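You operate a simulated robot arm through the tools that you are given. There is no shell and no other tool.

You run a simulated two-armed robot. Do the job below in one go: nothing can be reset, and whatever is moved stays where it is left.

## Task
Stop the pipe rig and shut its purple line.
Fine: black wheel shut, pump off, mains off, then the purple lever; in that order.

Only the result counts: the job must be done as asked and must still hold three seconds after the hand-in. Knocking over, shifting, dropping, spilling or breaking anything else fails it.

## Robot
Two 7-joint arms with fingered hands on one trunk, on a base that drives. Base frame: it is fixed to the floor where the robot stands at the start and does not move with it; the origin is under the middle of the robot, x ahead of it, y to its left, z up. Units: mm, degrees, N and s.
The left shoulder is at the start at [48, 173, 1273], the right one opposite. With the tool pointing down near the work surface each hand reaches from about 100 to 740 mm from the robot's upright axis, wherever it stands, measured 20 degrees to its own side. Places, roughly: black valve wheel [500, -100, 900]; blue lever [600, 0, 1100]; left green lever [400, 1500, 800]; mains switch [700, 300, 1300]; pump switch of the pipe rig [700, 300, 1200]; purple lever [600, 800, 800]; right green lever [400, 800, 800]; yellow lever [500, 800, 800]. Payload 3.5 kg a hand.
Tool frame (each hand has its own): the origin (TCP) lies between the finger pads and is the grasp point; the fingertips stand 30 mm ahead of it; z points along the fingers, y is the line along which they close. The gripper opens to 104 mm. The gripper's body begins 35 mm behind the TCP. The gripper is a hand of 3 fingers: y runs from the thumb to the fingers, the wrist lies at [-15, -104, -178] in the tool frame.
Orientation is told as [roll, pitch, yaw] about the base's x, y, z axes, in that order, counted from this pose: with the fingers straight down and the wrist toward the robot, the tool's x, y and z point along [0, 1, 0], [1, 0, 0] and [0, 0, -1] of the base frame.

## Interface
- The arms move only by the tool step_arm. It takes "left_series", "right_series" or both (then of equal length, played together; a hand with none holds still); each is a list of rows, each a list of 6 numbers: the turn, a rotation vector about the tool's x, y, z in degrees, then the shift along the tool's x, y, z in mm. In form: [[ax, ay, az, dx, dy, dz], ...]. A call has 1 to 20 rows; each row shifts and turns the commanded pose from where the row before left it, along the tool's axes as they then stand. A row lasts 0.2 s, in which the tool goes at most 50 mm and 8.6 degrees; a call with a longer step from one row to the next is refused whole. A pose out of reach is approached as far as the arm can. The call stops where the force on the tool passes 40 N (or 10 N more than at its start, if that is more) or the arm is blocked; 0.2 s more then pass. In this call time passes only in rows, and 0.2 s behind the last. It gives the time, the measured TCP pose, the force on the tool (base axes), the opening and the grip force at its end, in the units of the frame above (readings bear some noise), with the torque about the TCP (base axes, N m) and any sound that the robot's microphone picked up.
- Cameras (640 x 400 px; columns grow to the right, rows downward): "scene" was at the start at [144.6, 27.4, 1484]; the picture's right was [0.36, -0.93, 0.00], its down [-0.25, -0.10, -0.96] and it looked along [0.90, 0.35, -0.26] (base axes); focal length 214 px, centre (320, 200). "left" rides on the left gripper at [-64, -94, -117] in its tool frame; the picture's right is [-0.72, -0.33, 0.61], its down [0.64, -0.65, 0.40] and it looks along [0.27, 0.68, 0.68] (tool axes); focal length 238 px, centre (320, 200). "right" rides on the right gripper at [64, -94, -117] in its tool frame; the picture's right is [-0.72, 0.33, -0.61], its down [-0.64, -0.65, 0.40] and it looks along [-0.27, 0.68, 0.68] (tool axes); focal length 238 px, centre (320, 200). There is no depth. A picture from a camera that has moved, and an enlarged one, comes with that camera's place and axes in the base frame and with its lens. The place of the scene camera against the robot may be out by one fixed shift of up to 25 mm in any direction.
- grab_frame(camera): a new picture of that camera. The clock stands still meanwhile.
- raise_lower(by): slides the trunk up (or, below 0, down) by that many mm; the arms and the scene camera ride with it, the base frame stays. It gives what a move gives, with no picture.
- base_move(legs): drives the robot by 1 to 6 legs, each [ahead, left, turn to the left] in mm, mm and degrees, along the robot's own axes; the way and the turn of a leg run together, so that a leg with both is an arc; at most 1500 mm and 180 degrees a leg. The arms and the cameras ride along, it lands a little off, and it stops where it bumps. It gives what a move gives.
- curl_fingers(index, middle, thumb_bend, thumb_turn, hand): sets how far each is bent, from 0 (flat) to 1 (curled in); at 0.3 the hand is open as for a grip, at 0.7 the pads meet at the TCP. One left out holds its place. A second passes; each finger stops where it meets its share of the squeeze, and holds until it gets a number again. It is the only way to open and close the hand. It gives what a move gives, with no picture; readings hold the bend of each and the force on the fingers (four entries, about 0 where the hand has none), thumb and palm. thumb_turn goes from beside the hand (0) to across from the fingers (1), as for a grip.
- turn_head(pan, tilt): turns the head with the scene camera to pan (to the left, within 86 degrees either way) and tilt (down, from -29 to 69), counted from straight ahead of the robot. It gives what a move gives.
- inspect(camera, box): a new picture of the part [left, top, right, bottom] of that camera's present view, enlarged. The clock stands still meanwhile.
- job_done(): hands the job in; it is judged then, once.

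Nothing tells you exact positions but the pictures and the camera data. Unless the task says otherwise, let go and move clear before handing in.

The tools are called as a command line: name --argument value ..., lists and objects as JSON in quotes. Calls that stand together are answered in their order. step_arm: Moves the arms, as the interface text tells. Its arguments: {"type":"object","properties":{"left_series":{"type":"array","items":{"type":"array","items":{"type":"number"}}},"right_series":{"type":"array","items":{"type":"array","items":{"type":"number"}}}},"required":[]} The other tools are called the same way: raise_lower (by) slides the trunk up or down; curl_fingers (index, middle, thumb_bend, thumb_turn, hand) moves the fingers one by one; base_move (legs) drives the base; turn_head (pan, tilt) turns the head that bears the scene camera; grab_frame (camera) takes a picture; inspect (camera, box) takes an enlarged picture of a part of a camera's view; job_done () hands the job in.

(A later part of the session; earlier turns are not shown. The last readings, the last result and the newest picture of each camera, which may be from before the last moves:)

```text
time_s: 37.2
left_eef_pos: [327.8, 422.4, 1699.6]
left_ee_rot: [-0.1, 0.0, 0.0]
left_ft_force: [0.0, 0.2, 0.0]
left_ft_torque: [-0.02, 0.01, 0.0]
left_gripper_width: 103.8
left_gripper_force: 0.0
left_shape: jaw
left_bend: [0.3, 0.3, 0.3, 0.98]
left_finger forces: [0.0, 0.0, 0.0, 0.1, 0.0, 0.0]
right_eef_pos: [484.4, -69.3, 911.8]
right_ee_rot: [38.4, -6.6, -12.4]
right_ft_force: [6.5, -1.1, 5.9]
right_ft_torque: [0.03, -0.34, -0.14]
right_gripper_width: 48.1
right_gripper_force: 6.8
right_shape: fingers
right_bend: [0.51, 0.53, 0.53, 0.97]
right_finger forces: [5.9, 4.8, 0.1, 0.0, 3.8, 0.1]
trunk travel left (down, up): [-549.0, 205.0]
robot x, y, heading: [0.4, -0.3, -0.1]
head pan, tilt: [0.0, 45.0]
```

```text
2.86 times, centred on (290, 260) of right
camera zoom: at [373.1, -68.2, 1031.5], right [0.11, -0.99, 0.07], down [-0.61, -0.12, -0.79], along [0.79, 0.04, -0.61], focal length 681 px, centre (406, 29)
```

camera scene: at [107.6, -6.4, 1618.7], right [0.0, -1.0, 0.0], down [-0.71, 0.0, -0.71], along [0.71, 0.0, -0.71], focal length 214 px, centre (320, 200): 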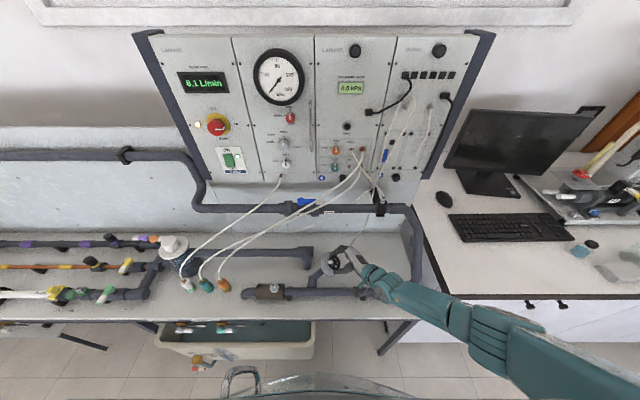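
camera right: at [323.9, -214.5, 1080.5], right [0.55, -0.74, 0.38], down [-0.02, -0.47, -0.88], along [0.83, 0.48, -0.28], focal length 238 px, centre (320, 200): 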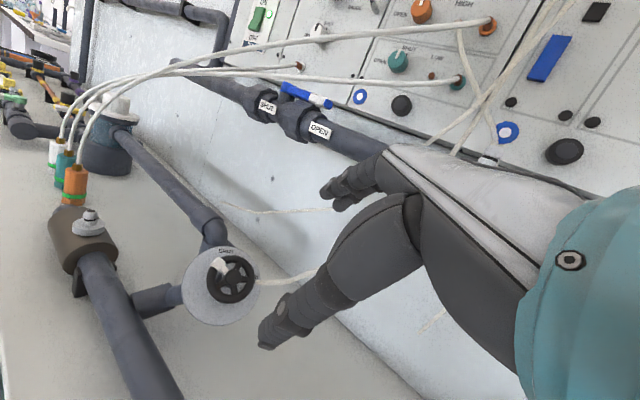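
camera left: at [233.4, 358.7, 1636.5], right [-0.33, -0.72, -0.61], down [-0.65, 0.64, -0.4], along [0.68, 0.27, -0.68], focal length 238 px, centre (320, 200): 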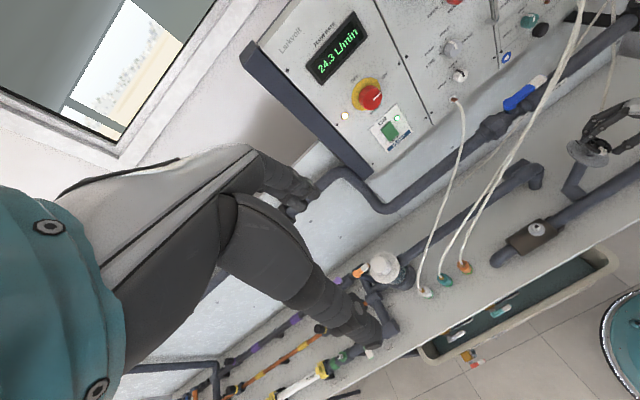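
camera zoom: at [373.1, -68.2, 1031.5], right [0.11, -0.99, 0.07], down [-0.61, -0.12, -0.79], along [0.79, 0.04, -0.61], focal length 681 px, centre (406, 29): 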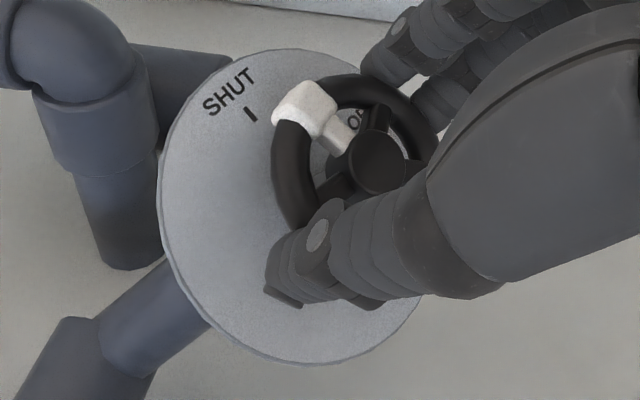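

Flow is down to 0.9 L/min, pointer still short of the SHUT tick. I'll release, turn back and re-grip for another stroke.

curl_fingers --hand "right" --index 0.3 --middle 0.3 --thumb_bend 0.3

step_arm --right_series '[[0, 0, -7, 0, 0, 0], [0, 0, -7, 0, 0, 0], [0, 0, -7, 0, 0, 0], [0, 0, -7, 0, 0, 0]]'

inspect --camera "scene" --box '[130, 30, 300, 180]'

inspect --camera "right" --box '[220, 190, 360, 330]'

inspect --camera "scene" --box '[290, 220, 390, 290]'

```text
time_s: 38.2
left_eef_pos: [328.5, 421.0, 1701.3]
left_ee_rot: [0.0, 0.1, 0.0]
left_ft_force: [0.3, -0.1, -0.2]
left_ft_torque: [-0.01, 0.05, 0.01]
left_gripper_width: 104.0
left_gripper_force: 0.1
left_shape: jaw
left_bend: [0.3, 0.3, 0.3, 0.98]
left_finger forces: [0.1, 0.0, 0.0, 0.0, 0.1, 0.0]
right_eef_pos: [484.0, -69.8, 911.3]
right_ee_rot: [38.5, -6.5, -12.3]
right_ft_force: [-0.3, 0.1, 0.5]
right_ft_torque: [-0.03, -0.04, 0.0]
right_gripper_width: 102.6
right_gripper_force: 0.0
right_shape: fingers
right_bend: [0.3, 0.3, 0.3, 0.97]
right_finger forces: [0.1, 0.1, 0.1, 0.0, 0.0, 0.0]
trunk travel left (down, up): [-549.0, 205.0]
robot x, y, heading: [-3.1, 0.4, -0.1]
head pan, tilt: [0.0, 45.0]
```

```text
time_s: 39.2
left_eef_pos: [327.4, 421.4, 1701.6]
left_ee_rot: [0.0, 0.0, 0.0]
left_ft_force: [-0.2, 0.3, 0.1]
left_ft_torque: [-0.01, -0.01, -0.01]
left_gripper_width: 103.6
left_gripper_force: 0.1
left_shape: jaw
left_bend: [0.3, 0.3, 0.3, 0.98]
left_finger forces: [0.0, 0.0, 0.0, 0.0, 0.0, 0.0]
right_eef_pos: [483.6, -69.0, 910.8]
right_ee_rot: [32.3, -23.1, 11.3]
right_ft_force: [-0.7, 0.1, 0.1]
right_ft_torque: [-0.01, 0.02, 0.0]
right_gripper_width: 102.7
right_gripper_force: 0.0
right_shape: fingers
right_bend: [0.3, 0.3, 0.3, 0.97]
right_finger forces: [0.1, 0.0, 0.0, 0.1, 0.0, 0.1]
trunk travel left (down, up): [-549.0, 205.0]
robot x, y, heading: [-1.1, -2.0, 0.1]
head pan, tilt: [0.0, 45.0]
```

```text
2.67 times, centred on (215, 105) of scene
camera zoom: at [108.0, -6.4, 1618.7], right [0.0, -1.0, 0.0], down [-0.71, 0.0, -0.71], along [0.71, 0.0, -0.71], focal length 572 px, centre (600, 453)
```

zoom: 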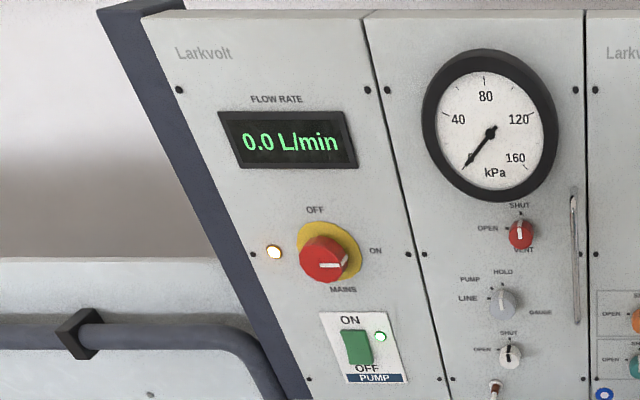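

```text
2.86 times, centred on (290, 260) of right
camera zoom: at [348.1, -105.5, 996.7], right [0.43, -0.87, 0.25], down [-0.26, -0.39, -0.88], along [0.87, 0.31, -0.39], focal length 681 px, centre (406, 29)
```

zoom: 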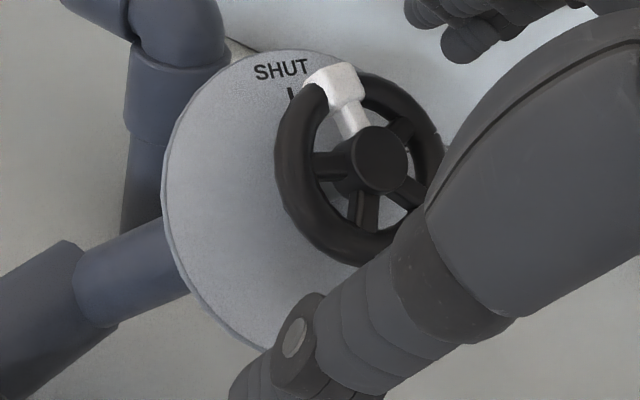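

```text
5.71 times, centred on (340, 255) of scene
camera zoom: at [108.0, -6.4, 1618.7], right [0.0, -1.0, 0.0], down [-0.71, 0.0, -0.71], along [0.71, 0.0, -0.71], focal length 1226 px, centre (206, -114)
```

zoom: 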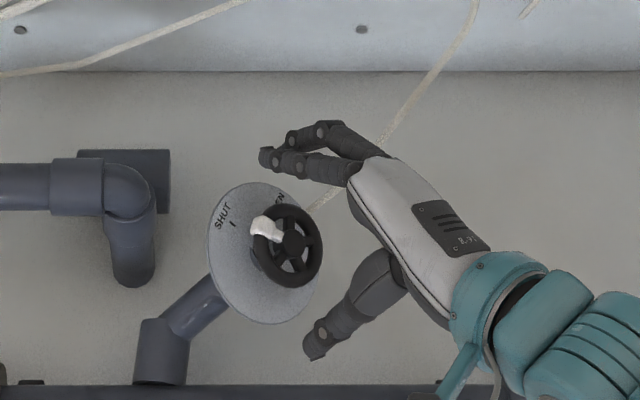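

Flow reads 0.0 and the pointer is about 10° short of the SHUT tick. I'll take one more short grip to bring it fully to SHUT.

step_arm --right_series '[[0, 0, 7, 0, 0, 0], [0, 0, 7, 0, 0, 0]]'

curl_fingers --hand "right" --index 0.58 --middle 0.58 --thumb_bend 0.58

step_arm --right_series '[[0, 0, 4, 0, 0, 0], [0, 0, 4, 0, 0, 0]]'

inspect --camera "right" --box '[220, 190, 360, 330]'

inspect --camera "scene" --box '[290, 220, 390, 290]'

```text
time_s: 39.8
left_eef_pos: [326.9, 420.8, 1699.9]
left_ee_rot: [0.0, 0.0, 0.1]
left_ft_force: [-0.7, -0.3, -0.3]
left_ft_torque: [-0.02, -0.03, 0.0]
left_gripper_width: 103.6
left_gripper_force: 0.0
left_shape: jaw
left_bend: [0.3, 0.3, 0.3, 0.98]
left_finger forces: [0.0, 0.1, 0.1, 0.1, 0.1, 0.0]
right_eef_pos: [482.1, -67.9, 911.3]
right_ee_rot: [36.2, -15.1, -1.0]
right_ft_force: [0.1, 0.0, 0.1]
right_ft_torque: [0.0, -0.02, -0.02]
right_gripper_width: 102.6
right_gripper_force: 0.0
right_shape: fingers
right_bend: [0.3, 0.3, 0.3, 0.97]
right_finger forces: [0.1, 0.0, 0.0, 0.0, 0.0, 0.0]
trunk travel left (down, up): [-549.0, 205.0]
robot x, y, heading: [0.2, -0.3, -0.2]
head pan, tilt: [0.0, 45.0]
```

```text
time_s: 40.8
left_eef_pos: [329.0, 420.4, 1700.6]
left_ee_rot: [0.0, 0.2, 0.0]
left_ft_force: [0.0, -0.3, -0.6]
left_ft_torque: [0.02, -0.02, 0.02]
left_gripper_width: 103.7
left_gripper_force: 0.1
left_shape: jaw
left_bend: [0.3, 0.3, 0.3, 0.98]
left_finger forces: [0.0, 0.0, 0.0, 0.0, 0.1, 0.0]
right_eef_pos: [483.9, -69.1, 911.6]
right_ee_rot: [36.3, -15.1, -0.9]
right_ft_force: [7.9, -1.5, 3.2]
right_ft_torque: [-0.02, -0.19, -0.18]
right_gripper_width: 47.7
right_gripper_force: 7.8
right_shape: fingers
right_bend: [0.51, 0.52, 0.54, 0.97]
right_finger forces: [5.7, 5.7, 0.0, 0.0, 3.0, 0.1]
trunk travel left (down, up): [-549.0, 205.0]
robot x, y, heading: [3.6, -0.6, -0.1]
head pan, tilt: [0.0, 45.0]
```

```text
time_s: 41.4
left_eef_pos: [329.3, 421.0, 1700.7]
left_ee_rot: [0.0, 0.1, 0.0]
left_ft_force: [0.4, 0.2, -0.4]
left_ft_torque: [-0.01, 0.02, 0.05]
left_gripper_width: 104.0
left_gripper_force: 0.0
left_shape: jaw
left_bend: [0.3, 0.3, 0.3, 0.98]
left_finger forces: [0.0, 0.0, 0.0, 0.1, 0.0, 0.0]
right_eef_pos: [483.2, -69.2, 911.9]
right_ee_rot: [37.7, -10.3, -7.5]
right_ft_force: [9.6, -2.5, 2.3]
right_ft_torque: [-0.03, -0.29, -0.14]
right_gripper_width: 47.5
right_gripper_force: 7.4
right_shape: fingers
right_bend: [0.5, 0.52, 0.54, 0.98]
right_finger forces: [6.1, 5.9, 0.0, 0.0, 2.6, 0.0]
trunk travel left (down, up): [-549.0, 205.0]
robot x, y, heading: [0.8, -0.1, 0.1]
head pan, tilt: [0.0, 45.0]
```

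```text
2.86 times, centred on (290, 260) of right
camera zoom: at [365.0, -74.3, 1025.0], right [0.19, -0.98, 0.1], down [-0.54, -0.19, -0.82], along [0.82, 0.1, -0.57], focal length 681 px, centre (406, 29)
```

zoom: 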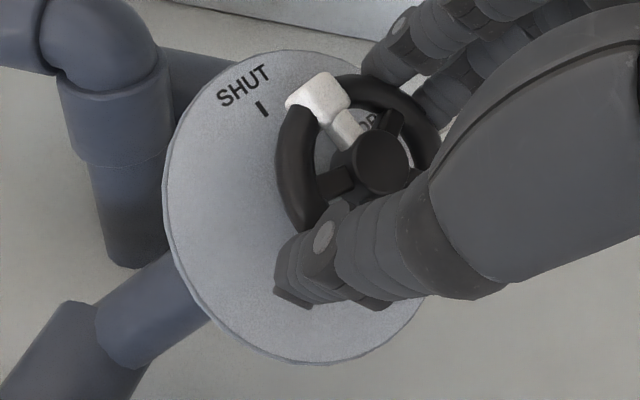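

```text
5.71 times, centred on (340, 255) of scene
camera zoom: at [108.7, -5.9, 1618.7], right [0.0, -1.0, 0.0], down [-0.71, 0.0, -0.71], along [0.71, 0.0, -0.71], focal length 1226 px, centre (206, -114)
```

zoom: 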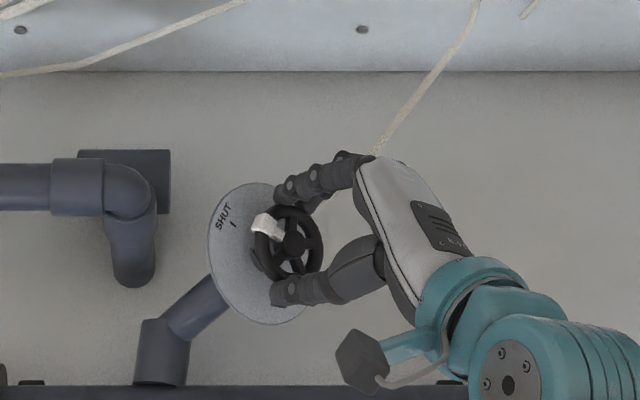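

step_arm --right_series '[[0, 0, 4, 0, 0, 0], [0, 0, 3, 0, 0, 0]]'

inspect --camera "scene" --box '[290, 220, 390, 290]'

inspect --camera "right" --box '[220, 190, 360, 330]'

```text
time_s: 42.0
left_eef_pos: [328.8, 420.8, 1700.6]
left_ee_rot: [0.1, -0.1, 0.0]
left_ft_force: [0.1, -0.3, -0.7]
left_ft_torque: [-0.01, 0.0, -0.01]
left_gripper_width: 103.8
left_gripper_force: 0.2
left_shape: jaw
left_bend: [0.3, 0.3, 0.3, 0.98]
left_finger forces: [0.0, 0.0, 0.1, 0.0, 0.0, 0.1]
right_eef_pos: [484.5, -69.0, 912.5]
right_ee_rot: [38.6, -6.1, -13.1]
right_ft_force: [8.0, -0.4, 5.4]
right_ft_torque: [0.04, -0.37, -0.04]
right_gripper_width: 47.3
right_gripper_force: 7.8
right_shape: fingers
right_bend: [0.5, 0.52, 0.54, 0.98]
right_finger forces: [6.7, 5.2, 0.0, 0.0, 2.6, 0.0]
trunk travel left (down, up): [-549.0, 205.0]
robot x, y, heading: [1.4, -1.2, -0.2]
head pan, tilt: [0.0, 45.0]
```

```text
5.71 times, centred on (340, 255) of scene
camera zoom: at [108.4, -6.2, 1618.7], right [0.0, -1.0, 0.0], down [-0.71, 0.0, -0.71], along [0.71, 0.0, -0.71], focal length 1226 px, centre (206, -114)
```

zoom: 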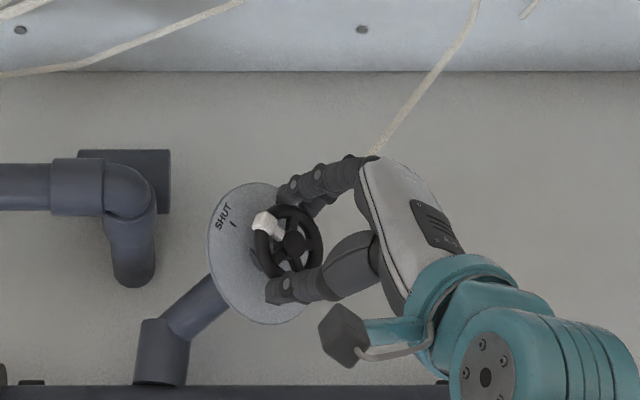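

```text
2.86 times, centred on (290, 260) of right
camera zoom: at [373.2, -66.4, 1033.3], right [0.1, -0.99, 0.07], down [-0.61, -0.11, -0.78], along [0.78, 0.04, -0.62], focal length 681 px, centre (406, 29)
```

zoom: 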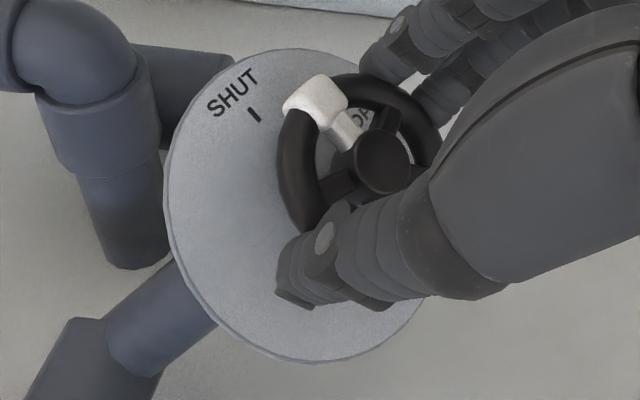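

step_arm --right_series '[[0, 0, 3, 0, 0, 0]]'

inspect --camera "scene" --box '[290, 220, 390, 290]'

```text
time_s: 42.4
left_eef_pos: [327.9, 421.8, 1699.6]
left_ee_rot: [-0.1, 0.0, 0.0]
left_ft_force: [-0.3, -0.3, -0.6]
left_ft_torque: [-0.01, 0.01, 0.0]
left_gripper_width: 103.4
left_gripper_force: 0.0
left_shape: jaw
left_bend: [0.3, 0.3, 0.3, 0.98]
left_finger forces: [0.0, 0.1, 0.1, 0.0, 0.0, 0.0]
right_eef_pos: [485.0, -67.9, 912.5]
right_ee_rot: [38.7, -4.2, -15.5]
right_ft_force: [8.2, 0.8, 7.0]
right_ft_torque: [0.05, -0.46, 0.08]
right_gripper_width: 47.7
right_gripper_force: 7.4
right_shape: fingers
right_bend: [0.5, 0.52, 0.54, 0.98]
right_finger forces: [7.3, 5.3, 0.1, 0.1, 2.8, 0.0]
trunk travel left (down, up): [-549.0, 205.0]
robot x, y, heading: [-0.2, 2.7, -0.0]
head pan, tilt: [0.0, 45.0]
```

```text
5.71 times, centred on (340, 255) of scene
camera zoom: at [108.0, -5.4, 1618.8], right [0.0, -1.0, 0.0], down [-0.71, 0.0, -0.71], along [0.71, 0.0, -0.71], focal length 1226 px, centre (206, -114)
```

zoom: 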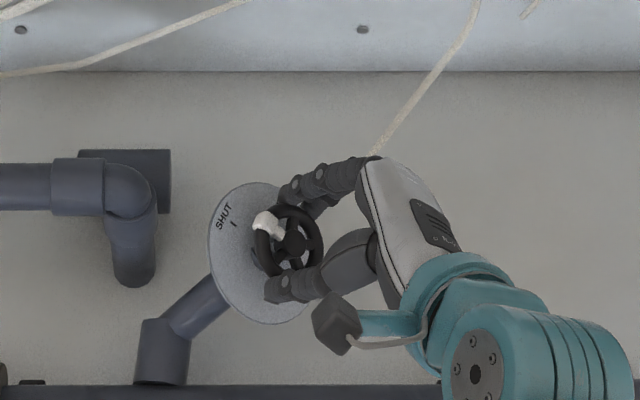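

Torque is climbing while the pointer stays at the SHUT tick: the wheel is at its stop, shut, with flow 0.0. I release and back the right hand off.

step_arm --right_series '[[0, 0, -3, 0, 0, 0]]'

curl_fingers --hand "right" --index 0.3 --middle 0.3 --thumb_bend 0.3

step_arm --right_series '[[0, 0, -6, 0, 0, -5], [0, 0, -6, 0, 0, -30], [0, 0, 0, 0, 0, -40], [0, 0, 0, 0, 0, -40]]'

inspect --camera "scene" --box '[290, 220, 390, 290]'

inspect --camera "right" --box '[170, 190, 350, 330]'

grab_frame --camera "scene"

```text
time_s: 42.8
left_eef_pos: [326.4, 420.7, 1700.5]
left_ee_rot: [0.0, 0.0, 0.1]
left_ft_force: [0.1, 0.5, 0.3]
left_ft_torque: [0.03, -0.01, 0.02]
left_gripper_width: 103.6
left_gripper_force: 0.0
left_shape: jaw
left_bend: [0.3, 0.3, 0.3, 0.98]
left_finger forces: [0.0, 0.0, 0.1, 0.0, 0.1, 0.0]
right_eef_pos: [483.5, -68.7, 911.6]
right_ee_rot: [38.5, -5.9, -13.0]
right_ft_force: [8.0, 2.3, 8.6]
right_ft_torque: [0.08, -0.41, -0.03]
right_gripper_width: 47.6
right_gripper_force: 7.4
right_shape: fingers
right_bend: [0.5, 0.52, 0.54, 0.97]
right_finger forces: [7.4, 4.4, 0.0, 0.1, 2.9, 0.0]
trunk travel left (down, up): [-549.0, 205.0]
robot x, y, heading: [-0.6, 1.9, -0.1]
head pan, tilt: [0.0, 45.0]
```

```text
time_s: 43.8
left_eef_pos: [328.4, 420.3, 1700.3]
left_ee_rot: [0.0, 0.0, 0.0]
left_ft_force: [0.0, -1.0, 0.3]
left_ft_torque: [0.0, -0.02, -0.04]
left_gripper_width: 103.6
left_gripper_force: 0.1
left_shape: jaw
left_bend: [0.3, 0.3, 0.3, 0.98]
left_finger forces: [0.0, 0.0, 0.0, 0.0, 0.0, 0.0]
right_eef_pos: [482.6, -69.5, 910.7]
right_ee_rot: [38.4, -6.0, -13.1]
right_ft_force: [-0.5, -0.1, 0.2]
right_ft_torque: [-0.01, 0.0, 0.0]
right_gripper_width: 102.9
right_gripper_force: 0.1
right_shape: fingers
right_bend: [0.3, 0.3, 0.3, 0.97]
right_finger forces: [0.0, 0.1, 0.0, 0.0, 0.0, 0.0]
trunk travel left (down, up): [-549.0, 205.0]
robot x, y, heading: [-1.8, 1.9, 0.0]
head pan, tilt: [0.0, 45.0]
```

```text
time_s: 44.8
left_eef_pos: [327.7, 419.7, 1700.8]
left_ee_rot: [0.0, 0.0, -0.1]
left_ft_force: [0.5, 0.0, -0.8]
left_ft_torque: [0.01, -0.01, 0.01]
left_gripper_width: 103.4
left_gripper_force: 0.1
left_shape: jaw
left_bend: [0.3, 0.3, 0.3, 0.98]
left_finger forces: [0.0, 0.0, 0.0, 0.1, 0.0, 0.0]
right_eef_pos: [456.9, -135.3, 1003.4]
right_ee_rot: [36.9, -13.4, -3.4]
right_ft_force: [-0.1, 0.8, 0.3]
right_ft_torque: [-0.01, 0.0, -0.03]
right_gripper_width: 102.9
right_gripper_force: 0.1
right_shape: fingers
right_bend: [0.3, 0.3, 0.3, 0.97]
right_finger forces: [0.1, 0.1, 0.0, 0.0, 0.0, 0.0]
trunk travel left (down, up): [-549.0, 205.0]
robot x, y, heading: [1.3, 0.2, -0.1]
head pan, tilt: [0.0, 45.0]
```

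```text
5.71 times, centred on (340, 255) of scene
camera zoom: at [107.2, -7.4, 1618.8], right [0.0, -1.0, 0.0], down [-0.71, 0.0, -0.71], along [0.71, 0.0, -0.71], focal length 1226 px, centre (206, -114)
```

zoom: 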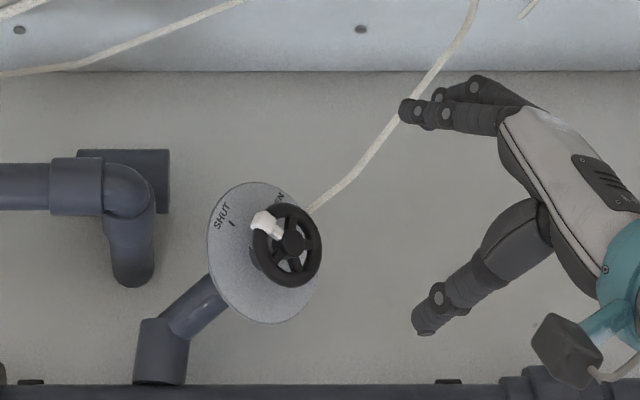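

```text
2.86 times, centred on (260, 260) of right
camera zoom: at [332.2, -148.8, 1109.3], right [0.25, -0.96, 0.13], down [-0.49, -0.24, -0.84], along [0.84, 0.14, -0.53], focal length 681 px, centre (491, 29)
```

zoom: 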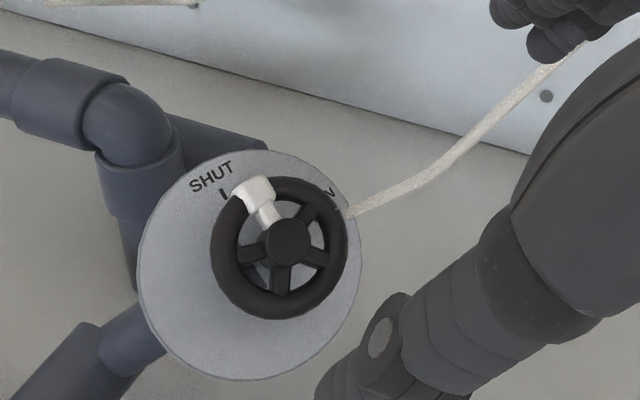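

```text
taken
camera scene: at [107.2, -7.4, 1618.8], right [0.0, -1.0, 0.0], down [-0.71, 0.0, -0.71], along [0.71, 0.0, -0.71], focal length 214 px, centre (320, 200)
```

scene: 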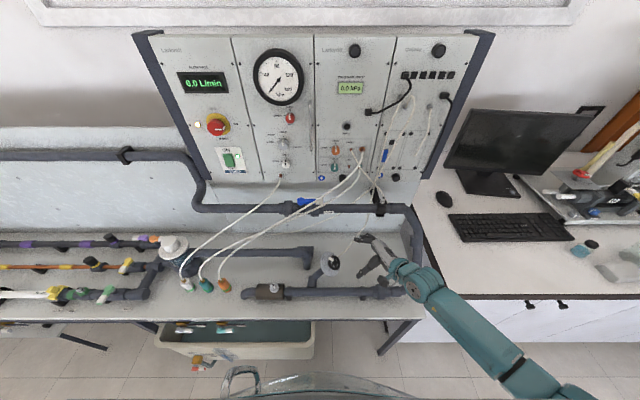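

The wheel is shut with flow 0.0. Next is the pump rocker, which triangulates to about [672, 289, 1215]. I'll retreat the right hand and turn the left hand to point its fingers forward.

step_arm --right_series '[[0, 0, 0, 0, 0, -37], [0, 0, 0, 0, 0, -37], [0, 0, 0, 0, 0, -37], [0, 0, 0, 0, 0, -37], [0, 0, 0, 0, 0, 0], [0, 0, 0, 0, 0, 0], [0, 0, 0, 0, 0, 0], [0, 0, 0, 0, 0, 0], [0, 0, 0, 0, 0, 0], [0, 0, 0, 0, 0, 0], [0, 0, 0, 0, 0, 0], [0, 0, 0, 0, 0, 0], [0, 0, 0, 0, 0, 0], [0, 0, 0, 0, 0, 0], [0, 0, 0, 0, 0, 0], [0, 0, 0, 0, 0, 0], [0, 0, 0, 0, 0, 0]]' --left_series '[[0, 0, 0, -16.8, 17.2, 36.7], [0, 0, 0, -16.8, 17.2, 36.7], [0, 0, 0, -16.8, 17.2, 36.7], [0, 0, 0, -16.8, 17.2, 36.7], [0, 0, 0, -16.8, 17.2, 36.7], [0, 0, 0, -16.8, 17.2, 36.7], [-8.18, 0, 0, 0, 0, 0], [-8.18, 0, 0, 0, 0, 0], [-8.18, 0, 0, 0, 0, 0], [-8.18, 0, 0, 0, 0, 0], [-8.18, 0, 0, 0, 0, 0], [-8.18, 0, 0, 0, 0, 0], [-8.18, 0, 0, 0, 0, 0], [-8.18, 0, 0, 0, 0, 0], [-8.18, 0, 0, 0, 0, 0], [-8.18, 0, 0, 0, 0, 0], [-8.18, 0, 0, 0, 0, 0]]'

grab_frame --camera "scene"

grab_frame --camera "left"

```text
time_s: 48.4
left_eef_pos: [440.4, 323.8, 1483.6]
left_ee_rot: [121.6, -89.9, -121.4]
left_ft_force: [0.5, -1.7, -0.2]
left_ft_torque: [-0.01, 0.01, 0.01]
left_gripper_width: 103.6
left_gripper_force: 0.1
left_shape: jaw
left_bend: [0.3, 0.3, 0.3, 0.98]
left_finger forces: [0.1, 0.0, 0.1, 0.1, 0.0, 0.0]
left hand out of reach, approached as far as the arm can: row 12, 13
right_eef_pos: [424.1, -223.6, 1118.5]
right_ee_rot: [36.8, -13.3, -3.5]
right_ft_force: [0.6, -0.5, -0.2]
right_ft_torque: [0.03, -0.01, -0.01]
right_gripper_width: 102.9
right_gripper_force: 0.1
right_shape: fingers
right_bend: [0.3, 0.3, 0.3, 0.97]
right_finger forces: [0.0, 0.0, 0.0, 0.0, 0.0, 0.0]
trunk travel left (down, up): [-549.0, 205.0]
robot x, y, heading: [1.6, 0.7, -0.0]
head pan, tilt: [0.0, 45.0]
```

```text
taken
camera scene: at [107.9, -7.1, 1618.7], right [0.0, -1.0, 0.0], down [-0.71, 0.0, -0.71], along [0.71, 0.0, -0.71], focal length 214 px, centre (320, 200)
```

scene: 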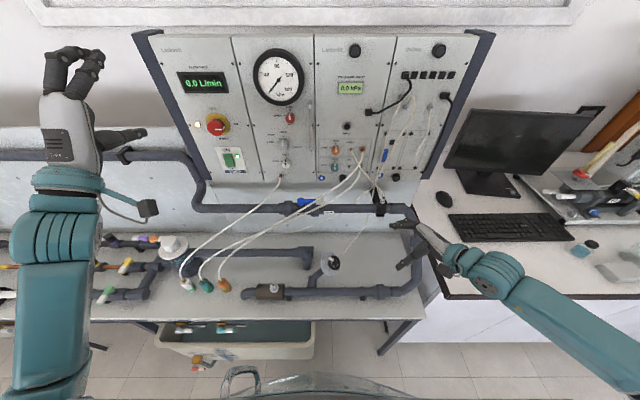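

```text
taken
camera left: at [325.9, 261.0, 1388.1], right [0.61, -0.72, -0.33], down [0.4, 0.64, -0.65], along [0.68, 0.27, 0.68], focal length 238 px, centre (320, 200)
```

left: 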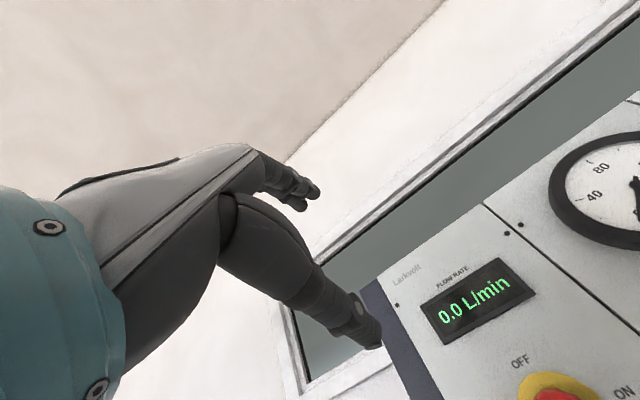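

curl_fingers --hand "left" --index 0.45 --middle 1.0 --thumb_bend 1.0 --thumb_turn 0.3

grab_frame --camera "left"

inspect --camera "scene" --box '[20, 20, 160, 180]'

```text
time_s: 49.4
left_eef_pos: [441.6, 323.1, 1483.7]
left_ee_rot: [-46.8, -90.0, 46.8]
left_ft_force: [-0.5, -0.3, -0.2]
left_ft_torque: [0.0, 0.01, 0.01]
left_gripper_width: 43.4
left_gripper_force: 0.2
left_shape: fingers
left_bend: [0.45, 1.0, 1.0, 0.31]
left_finger forces: [0.0, 0.0, 0.0, 0.0, 0.1, 0.0]
right_eef_pos: [423.7, -223.0, 1117.6]
right_ee_rot: [36.8, -13.4, -3.4]
right_ft_force: [0.8, -0.1, 0.7]
right_ft_torque: [-0.03, 0.0, 0.0]
right_gripper_width: 102.7
right_gripper_force: 0.0
right_shape: fingers
right_bend: [0.3, 0.3, 0.3, 0.97]
right_finger forces: [0.0, 0.0, 0.1, 0.0, 0.0, 0.1]
trunk travel left (down, up): [-549.0, 205.0]
robot x, y, heading: [1.7, 3.0, 0.0]
head pan, tilt: [0.0, 45.0]
```

```text
taken
camera left: at [325.6, 261.7, 1388.5], right [0.61, -0.72, -0.33], down [0.4, 0.64, -0.65], along [0.68, 0.27, 0.68], focal length 238 px, centre (320, 200)
```

left: 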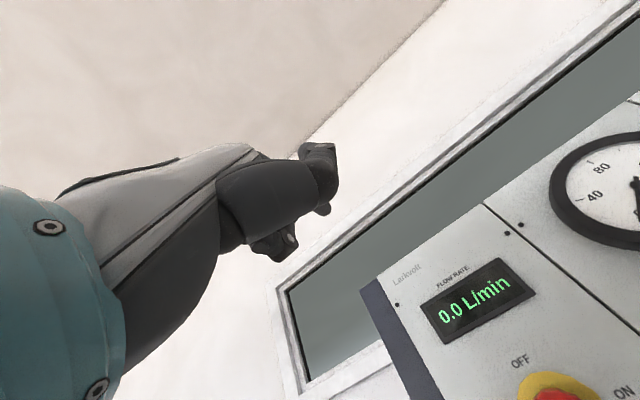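

```text
2.50 times, centred on (90, 100) of scene
camera zoom: at [107.6, -6.4, 1618.7], right [0.0, -1.0, 0.0], down [-0.71, 0.0, -0.71], along [0.71, 0.0, -0.71], focal length 536 px, centre (895, 450)
```

zoom: 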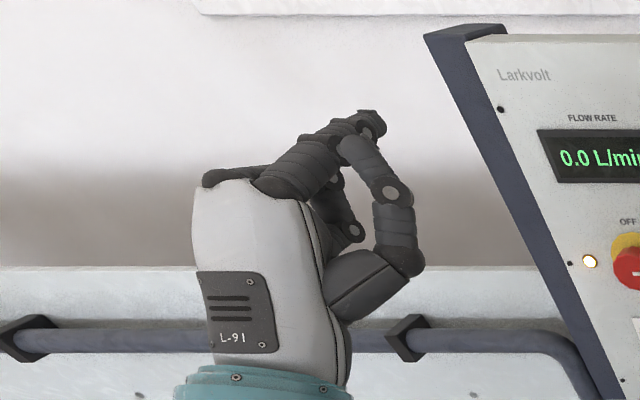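

curl_fingers --hand "left" --index 0.69 --middle 0.69 --thumb_bend 0.69 --thumb_turn 1.0

grab_frame --camera "left"

inspect --camera "scene" --box '[20, 20, 160, 180]'

```text
time_s: 50.4
left_eef_pos: [442.4, 323.6, 1482.3]
left_ee_rot: [-38.9, -89.9, 38.9]
left_ft_force: [0.6, 0.3, -0.2]
left_ft_torque: [0.01, 0.02, -0.02]
left_gripper_width: 3.4
left_gripper_force: 0.2
left_shape: fingers
left_bend: [0.69, 0.69, 0.69, 1.0]
left_finger forces: [0.1, 0.0, 0.1, 0.0, 0.0, 0.1]
right_eef_pos: [423.8, -223.2, 1118.0]
right_ee_rot: [36.8, -13.3, -3.4]
right_ft_force: [0.0, -0.4, -0.2]
right_ft_torque: [-0.02, -0.02, -0.04]
right_gripper_width: 102.6
right_gripper_force: 0.0
right_shape: fingers
right_bend: [0.3, 0.3, 0.3, 0.97]
right_finger forces: [0.1, 0.0, 0.0, 0.0, 0.0, 0.1]
trunk travel left (down, up): [-549.0, 205.0]
robot x, y, heading: [-1.5, -3.1, -0.1]
head pan, tilt: [0.0, 45.0]
```

```text
taken
camera left: at [325.6, 261.8, 1388.4], right [0.61, -0.72, -0.33], down [0.4, 0.64, -0.65], along [0.68, 0.27, 0.68], focal length 238 px, centre (320, 200)
```

left: 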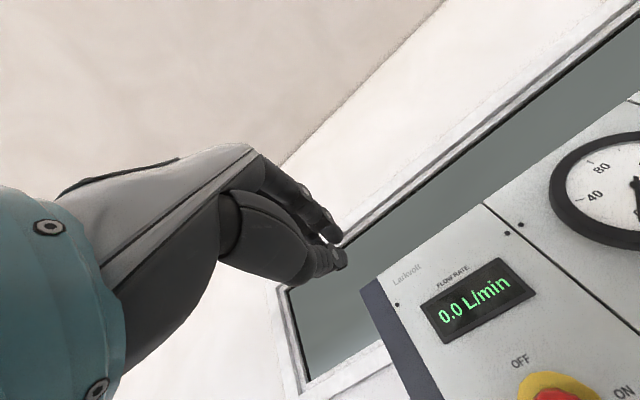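

```text
2.50 times, centred on (90, 100) of scene
camera zoom: at [107.6, -6.3, 1618.7], right [0.0, -1.0, 0.0], down [-0.71, 0.0, -0.71], along [0.71, 0.0, -0.71], focal length 536 px, centre (895, 450)
```

zoom: 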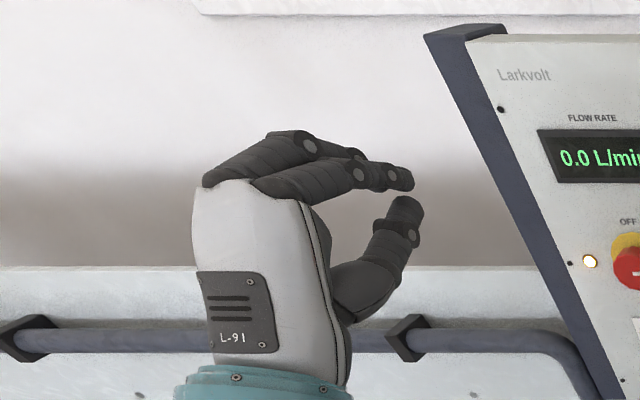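

The closed fingertips form a beak about 33 mm ahead of the TCP. I'll lower the trunk and bring the left hand in front of the pump switch for a sighting.

raise_lower --by -120

curl_fingers --hand "left" --middle 1.0

step_arm --left_series '[[0, 0, 0, -4, -40, 10], [0, 0, 0, -4, -40, 10], [0, 0, 0, -4, -40, 10], [0, 0, 0, -4, -35, 10]]'

grab_frame --camera "left"

turn_head --pan 25 --tilt 20

grab_frame --camera "scene"

```text
time_s: 51.9
left_eef_pos: [441.2, 325.1, 1362.6]
left_ee_rot: [-60.0, -90.0, 60.0]
left_ft_force: [0.2, 0.1, -0.6]
left_ft_torque: [-0.01, -0.02, -0.03]
left_gripper_width: 3.3
left_gripper_force: 0.1
left_shape: fingers
left_bend: [0.69, 0.69, 0.69, 1.0]
left_finger forces: [0.0, 0.0, 0.0, 0.0, 0.0, 0.1]
right_eef_pos: [424.4, -223.5, 996.9]
right_ee_rot: [36.8, -13.4, -3.4]
right_ft_force: [-0.6, -0.2, 0.3]
right_ft_torque: [0.01, -0.02, -0.02]
right_gripper_width: 102.8
right_gripper_force: 0.0
right_shape: fingers
right_bend: [0.3, 0.3, 0.3, 0.97]
right_finger forces: [0.0, 0.1, 0.1, 0.0, 0.0, 0.0]
trunk travel left (down, up): [-429.0, 325.0]
robot x, y, heading: [-1.4, -1.8, -0.2]
head pan, tilt: [0.0, 45.0]
```

```text
time_s: 52.9
left_eef_pos: [441.4, 325.3, 1362.7]
left_ee_rot: [-43.4, -89.9, 43.4]
left_ft_force: [-0.2, 0.0, 0.1]
left_ft_torque: [-0.03, 0.01, 0.01]
left_gripper_width: 4.0
left_gripper_force: 0.0
left_shape: fingers
left_bend: [0.69, 1.0, 0.69, 1.0]
left_finger forces: [0.0, 0.0, 0.0, 0.1, 0.0, 0.1]
right_eef_pos: [425.8, -223.3, 996.8]
right_ee_rot: [36.8, -13.4, -3.4]
right_ft_force: [0.8, 0.7, -0.7]
right_ft_torque: [-0.01, -0.01, 0.03]
right_gripper_width: 102.9
right_gripper_force: 0.0
right_shape: fingers
right_bend: [0.3, 0.3, 0.3, 0.97]
right_finger forces: [0.1, 0.0, 0.0, 0.0, 0.0, 0.1]
trunk travel left (down, up): [-429.0, 325.0]
robot x, y, heading: [2.9, -0.9, -0.4]
head pan, tilt: [0.0, 45.0]
```

```text
time_s: 53.9
left_eef_pos: [484.3, 306.8, 1208.1]
left_ee_rot: [-34.5, -90.0, 34.5]
left_ft_force: [0.3, -0.5, 0.2]
left_ft_torque: [0.01, -0.02, -0.01]
left_gripper_width: 3.8
left_gripper_force: 0.0
left_shape: fingers
left_bend: [0.69, 1.0, 0.69, 1.0]
left_finger forces: [0.0, 0.0, 0.0, 0.1, 0.0, 0.0]
right_eef_pos: [425.6, -223.8, 996.9]
right_ee_rot: [36.8, -13.3, -3.5]
right_ft_force: [0.1, 0.1, 0.5]
right_ft_torque: [0.0, 0.02, 0.0]
right_gripper_width: 102.8
right_gripper_force: 0.1
right_shape: fingers
right_bend: [0.3, 0.3, 0.3, 0.97]
right_finger forces: [0.0, 0.1, 0.1, 0.1, 0.1, 0.0]
trunk travel left (down, up): [-429.0, 325.0]
robot x, y, heading: [2.0, -0.5, -0.1]
head pan, tilt: [0.0, 45.0]
```

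```text
taken
camera left: at [368.0, 244.3, 1112.7], right [0.61, -0.72, -0.33], down [0.4, 0.64, -0.65], along [0.68, 0.27, 0.68], focal length 238 px, centre (320, 200)
```

left: 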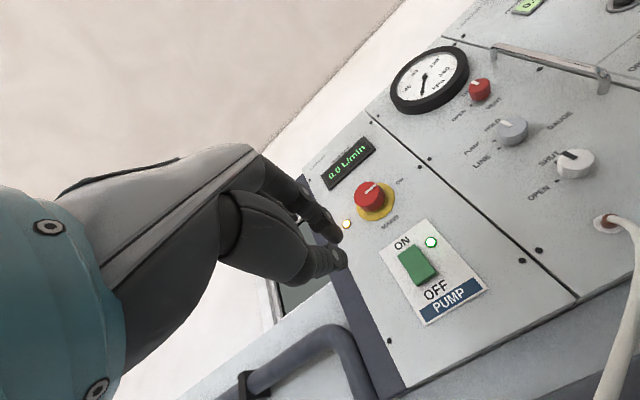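

```text
time_s: 54.8
left_eef_pos: [483.1, 306.6, 1208.8]
left_ee_rot: [-53.3, -90.0, 53.3]
left_ft_force: [0.0, 0.3, -0.5]
left_ft_torque: [-0.01, -0.02, 0.02]
left_gripper_width: 4.0
left_gripper_force: 0.1
left_shape: fingers
left_bend: [0.69, 1.0, 0.69, 1.0]
left_finger forces: [0.0, 0.0, 0.0, 0.1, 0.0, 0.0]
right_eef_pos: [425.1, -223.1, 996.7]
right_ee_rot: [36.9, -13.4, -3.4]
right_ft_force: [0.2, -0.4, 0.4]
right_ft_torque: [0.01, -0.01, 0.01]
right_gripper_width: 103.0
right_gripper_force: 0.0
right_shape: fingers
right_bend: [0.3, 0.3, 0.3, 0.97]
right_finger forces: [0.0, 0.1, 0.1, 0.0, 0.0, 0.0]
trunk travel left (down, up): [-429.0, 325.0]
robot x, y, heading: [-0.1, -2.3, -0.4]
head pan, tilt: [25.0, 20.0]
```

```text
taken
camera scene: at [127.4, 33.0, 1536.8], right [0.42, -0.91, 0.0], down [-0.31, -0.14, -0.94], along [0.85, 0.4, -0.34], focal length 214 px, centre (320, 200)
```

scene: 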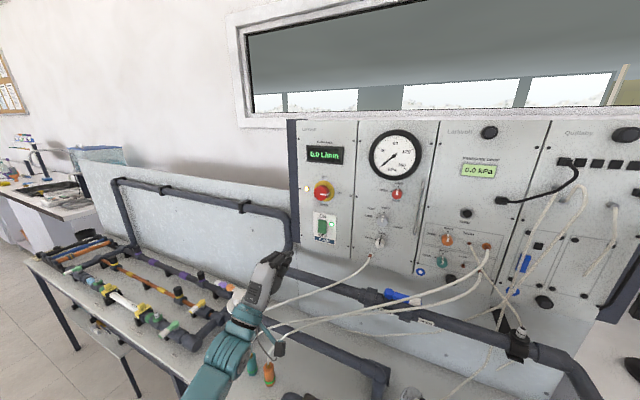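

inspect --camera "left" --box '[330, 170, 500, 330]'

inspect --camera "scene" --box '[230, 120, 360, 290]'

```text
2.50 times, centred on (415, 250) of left
camera zoom: at [367.8, 244.4, 1113.6], right [0.61, -0.72, -0.33], down [0.4, 0.64, -0.65], along [0.68, 0.27, 0.68], focal length 596 px, centre (82, 75)
```

zoom: 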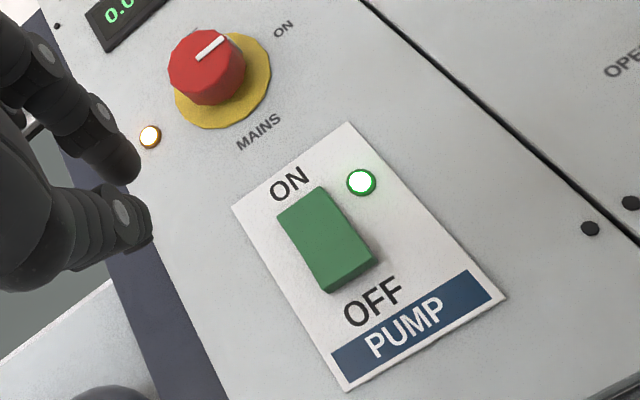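

```text
2.35 times, centred on (295, 205) of scene
camera zoom: at [127.4, 33.0, 1536.8], right [0.42, -0.91, 0.0], down [-0.31, -0.14, -0.94], along [0.85, 0.4, -0.34], focal length 505 px, centre (379, 188)
```

zoom: 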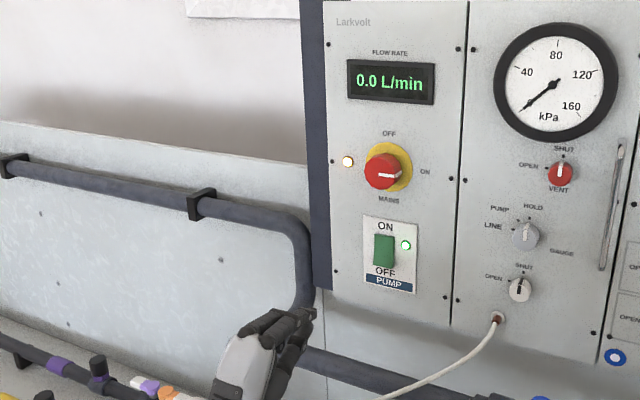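

curl_fingers --hand "left" --thumb_turn 0.0 --thumb_bend 1.0 --index 0.6

grab_frame --camera "left"

inspect --camera "scene" --box '[200, 180, 340, 300]'

```text
time_s: 55.8
left_eef_pos: [484.7, 307.4, 1207.9]
left_ee_rot: [-45.2, -90.0, 45.1]
left_ft_force: [-0.1, 0.5, -0.6]
left_ft_torque: [-0.01, -0.02, 0.03]
left_gripper_width: 58.2
left_gripper_force: 0.0
left_shape: fingers
left_bend: [0.6, 1.0, 1.0, 0.0]
left_finger forces: [0.0, 0.0, 0.1, 0.0, 0.0, 0.0]
right_eef_pos: [424.6, -223.5, 997.8]
right_ee_rot: [36.8, -13.4, -3.4]
right_ft_force: [0.7, 0.5, 0.2]
right_ft_torque: [-0.01, -0.02, -0.02]
right_gripper_width: 102.8
right_gripper_force: 0.1
right_shape: fingers
right_bend: [0.3, 0.3, 0.3, 0.97]
right_finger forces: [0.1, 0.0, 0.0, 0.1, 0.1, 0.0]
trunk travel left (down, up): [-429.0, 325.0]
robot x, y, heading: [0.1, 2.4, 0.0]
head pan, tilt: [25.0, 20.0]
```

```text
taken
camera left: at [367.8, 244.4, 1113.3], right [0.61, -0.72, -0.33], down [0.4, 0.64, -0.65], along [0.68, 0.27, 0.68], focal length 238 px, centre (320, 200)
```

left: 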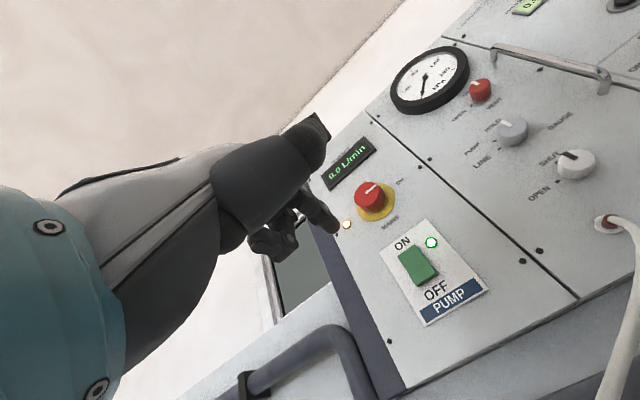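

```text
3.33 times, centred on (270, 240) of scene
camera zoom: at [127.3, 33.1, 1536.8], right [0.42, -0.91, 0.0], down [-0.31, -0.14, -0.94], along [0.85, 0.4, -0.34], focal length 715 px, centre (487, 67)
```

zoom: 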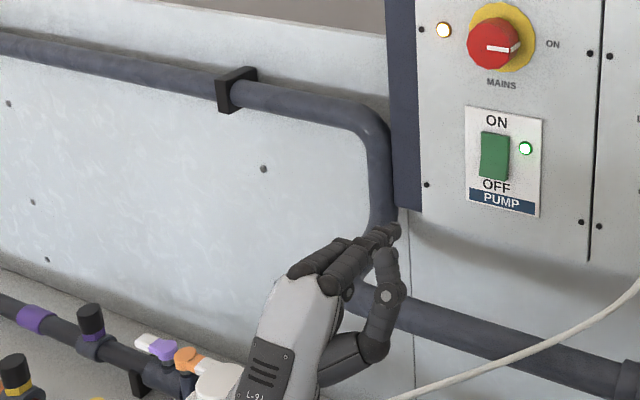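

A side-by-side pinch will suit the rocker's lower half better. I'll re-form the index–thumb pinch and roll the left hand 90° so the tips lie level.

curl_fingers --hand "left" --thumb_turn 1.0 --thumb_bend 0.69 --index 0.69

step_arm --left_series '[[0, 0, 8.2, 0, 0, 0], [0, 0, 8.2, 0, 0, 0], [0, 0, 8.2, 0, 0, 0], [0, 0, 8.2, 0, 0, 0], [0, 0, 8.2, 0, 0, 0], [0, 0, 8.2, 0, 0, 0], [0, 0, 8.2, 0, 0, 0], [0, 0, 8.2, 0, 0, 0], [0, 0, 8.2, 0, 0, 0], [0, 0, 8.2, 0, 0, 0], [0, 0, 8, 0, 0, 0]]'

grab_frame --camera "left"

grab_frame --camera "scene"

```text
time_s: 56.8
left_eef_pos: [484.0, 306.7, 1208.5]
left_ee_rot: [-46.6, -90.0, 46.5]
left_ft_force: [0.1, -0.1, -0.7]
left_ft_torque: [0.02, -0.01, 0.0]
left_gripper_width: 3.4
left_gripper_force: 0.0
left_shape: fingers
left_bend: [0.69, 1.0, 0.69, 1.0]
left_finger forces: [0.1, 0.0, 0.0, 0.1, 0.0, 0.0]
right_eef_pos: [425.4, -224.0, 996.1]
right_ee_rot: [36.8, -13.4, -3.3]
right_ft_force: [-0.1, 0.0, -0.1]
right_ft_torque: [-0.02, 0.02, 0.01]
right_gripper_width: 102.9
right_gripper_force: 0.0
right_shape: fingers
right_bend: [0.3, 0.3, 0.3, 0.97]
right_finger forces: [0.0, 0.1, 0.0, 0.0, 0.1, 0.1]
trunk travel left (down, up): [-429.0, 325.0]
robot x, y, heading: [-0.7, -2.3, -0.3]
head pan, tilt: [25.0, 20.0]
```

```text
time_s: 59.2
left_eef_pos: [480.9, 309.3, 1206.3]
left_ee_rot: [90.0, 0.1, -90.0]
left_ft_force: [-0.2, 0.1, 0.2]
left_ft_torque: [0.0, -0.01, -0.01]
left_gripper_width: 3.5
left_gripper_force: 0.0
left_shape: fingers
left_bend: [0.69, 1.0, 0.69, 1.0]
left_finger forces: [0.0, 0.0, 0.0, 0.0, 0.0, 0.0]
right_eef_pos: [424.9, -224.4, 996.7]
right_ee_rot: [36.7, -13.4, -3.5]
right_ft_force: [-0.2, 0.7, -0.3]
right_ft_torque: [0.01, -0.03, -0.01]
right_gripper_width: 102.8
right_gripper_force: 0.0
right_shape: fingers
right_bend: [0.3, 0.3, 0.3, 0.97]
right_finger forces: [0.0, 0.0, 0.0, 0.0, 0.1, 0.1]
trunk travel left (down, up): [-429.0, 325.0]
robot x, y, heading: [-0.1, -1.9, -0.4]
head pan, tilt: [25.0, 20.0]
```

```text
taken
camera left: at [365.2, 403.9, 1142.8], right [0.61, 0.33, -0.72], down [0.4, 0.65, 0.64], along [0.68, -0.68, 0.27], focal length 238 px, centre (320, 200)
```

left: 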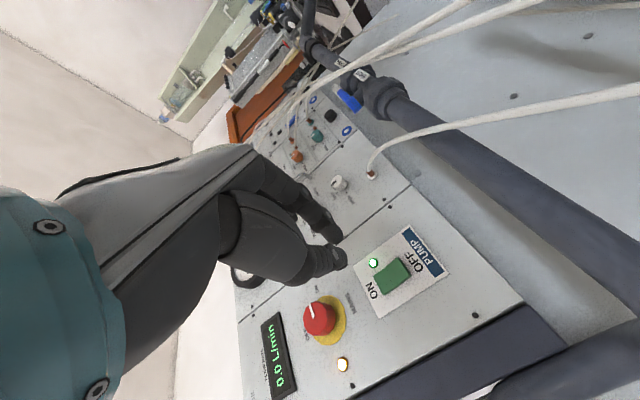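

```text
taken
camera scene: at [127.4, 32.9, 1536.8], right [0.42, -0.91, 0.0], down [-0.31, -0.14, -0.94], along [0.85, 0.4, -0.34], focal length 214 px, centre (320, 200)
```

scene: 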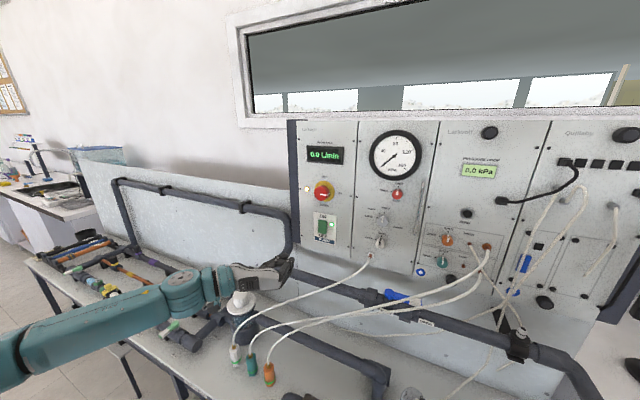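

step_arm --left_series '[[0, 0, 0, 2.2, 6.3, 34], [0, 0, 0, 2.2, 6.3, 34], [0, 0, 0, 2.2, 6.3, 34]]'

grab_frame --camera "left"

inspect --camera "scene" --box '[230, 150, 390, 300]'

```text
time_s: 60.0
left_eef_pos: [583.4, 290.7, 1212.6]
left_ee_rot: [89.9, 0.1, -90.0]
left_ft_force: [-0.6, 0.0, 0.0]
left_ft_torque: [0.0, 0.01, -0.01]
left_gripper_width: 3.2
left_gripper_force: 0.2
left_shape: fingers
left_bend: [0.69, 1.0, 0.69, 1.0]
left_finger forces: [0.1, 0.0, 0.0, 0.0, 0.0, 0.1]
right_eef_pos: [425.7, -224.5, 996.5]
right_ee_rot: [36.9, -13.3, -3.5]
right_ft_force: [-0.2, -0.5, -0.4]
right_ft_torque: [0.01, 0.0, 0.02]
right_gripper_width: 103.0
right_gripper_force: 0.0
right_shape: fingers
right_bend: [0.3, 0.3, 0.3, 0.97]
right_finger forces: [0.0, 0.1, 0.1, 0.0, 0.0, 0.0]
trunk travel left (down, up): [-429.0, 325.0]
robot x, y, heading: [-0.6, -3.0, -0.2]
head pan, tilt: [25.0, 20.0]
```

```text
taken
camera left: at [467.3, 386.4, 1148.5], right [0.61, 0.33, -0.72], down [0.41, 0.65, 0.64], along [0.68, -0.68, 0.27], focal length 238 px, centre (320, 200)
```

left: 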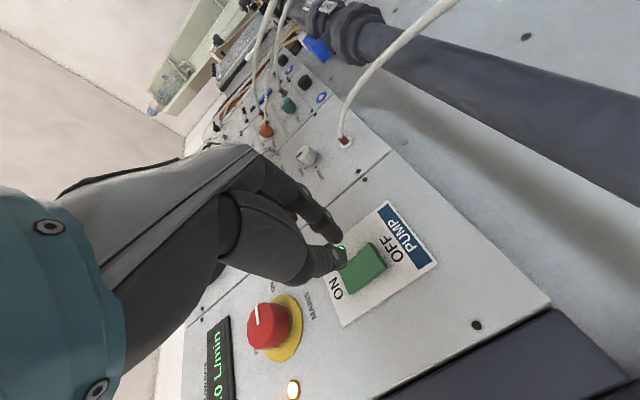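

```text
2.67 times, centred on (310, 225) of scene
camera zoom: at [128.5, 32.6, 1536.7], right [0.42, -0.91, 0.0], down [-0.31, -0.14, -0.94], along [0.85, 0.4, -0.34], focal length 572 px, centre (347, 133)
```

zoom: 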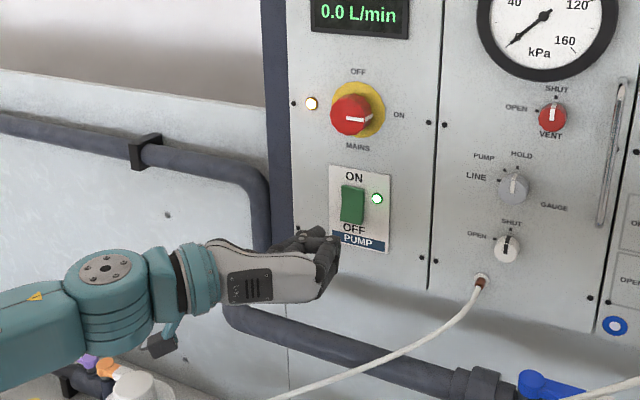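

inspect --camera "left" --box '[270, 180, 450, 330]'

```text
2.67 times, centred on (360, 255) of left
camera zoom: at [467.3, 386.4, 1148.5], right [0.61, 0.33, -0.72], down [0.41, 0.65, 0.64], along [0.68, -0.68, 0.27], focal length 636 px, centre (213, 53)
```

zoom: 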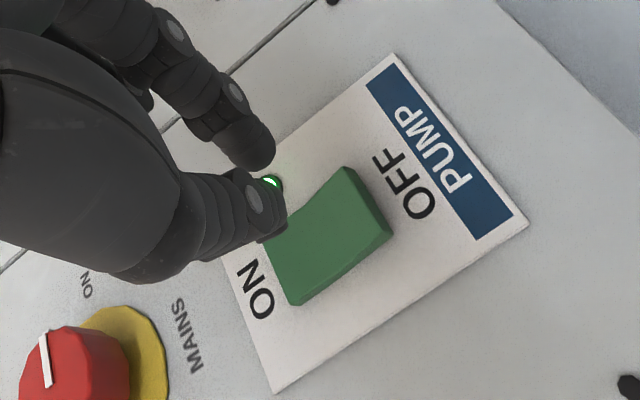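

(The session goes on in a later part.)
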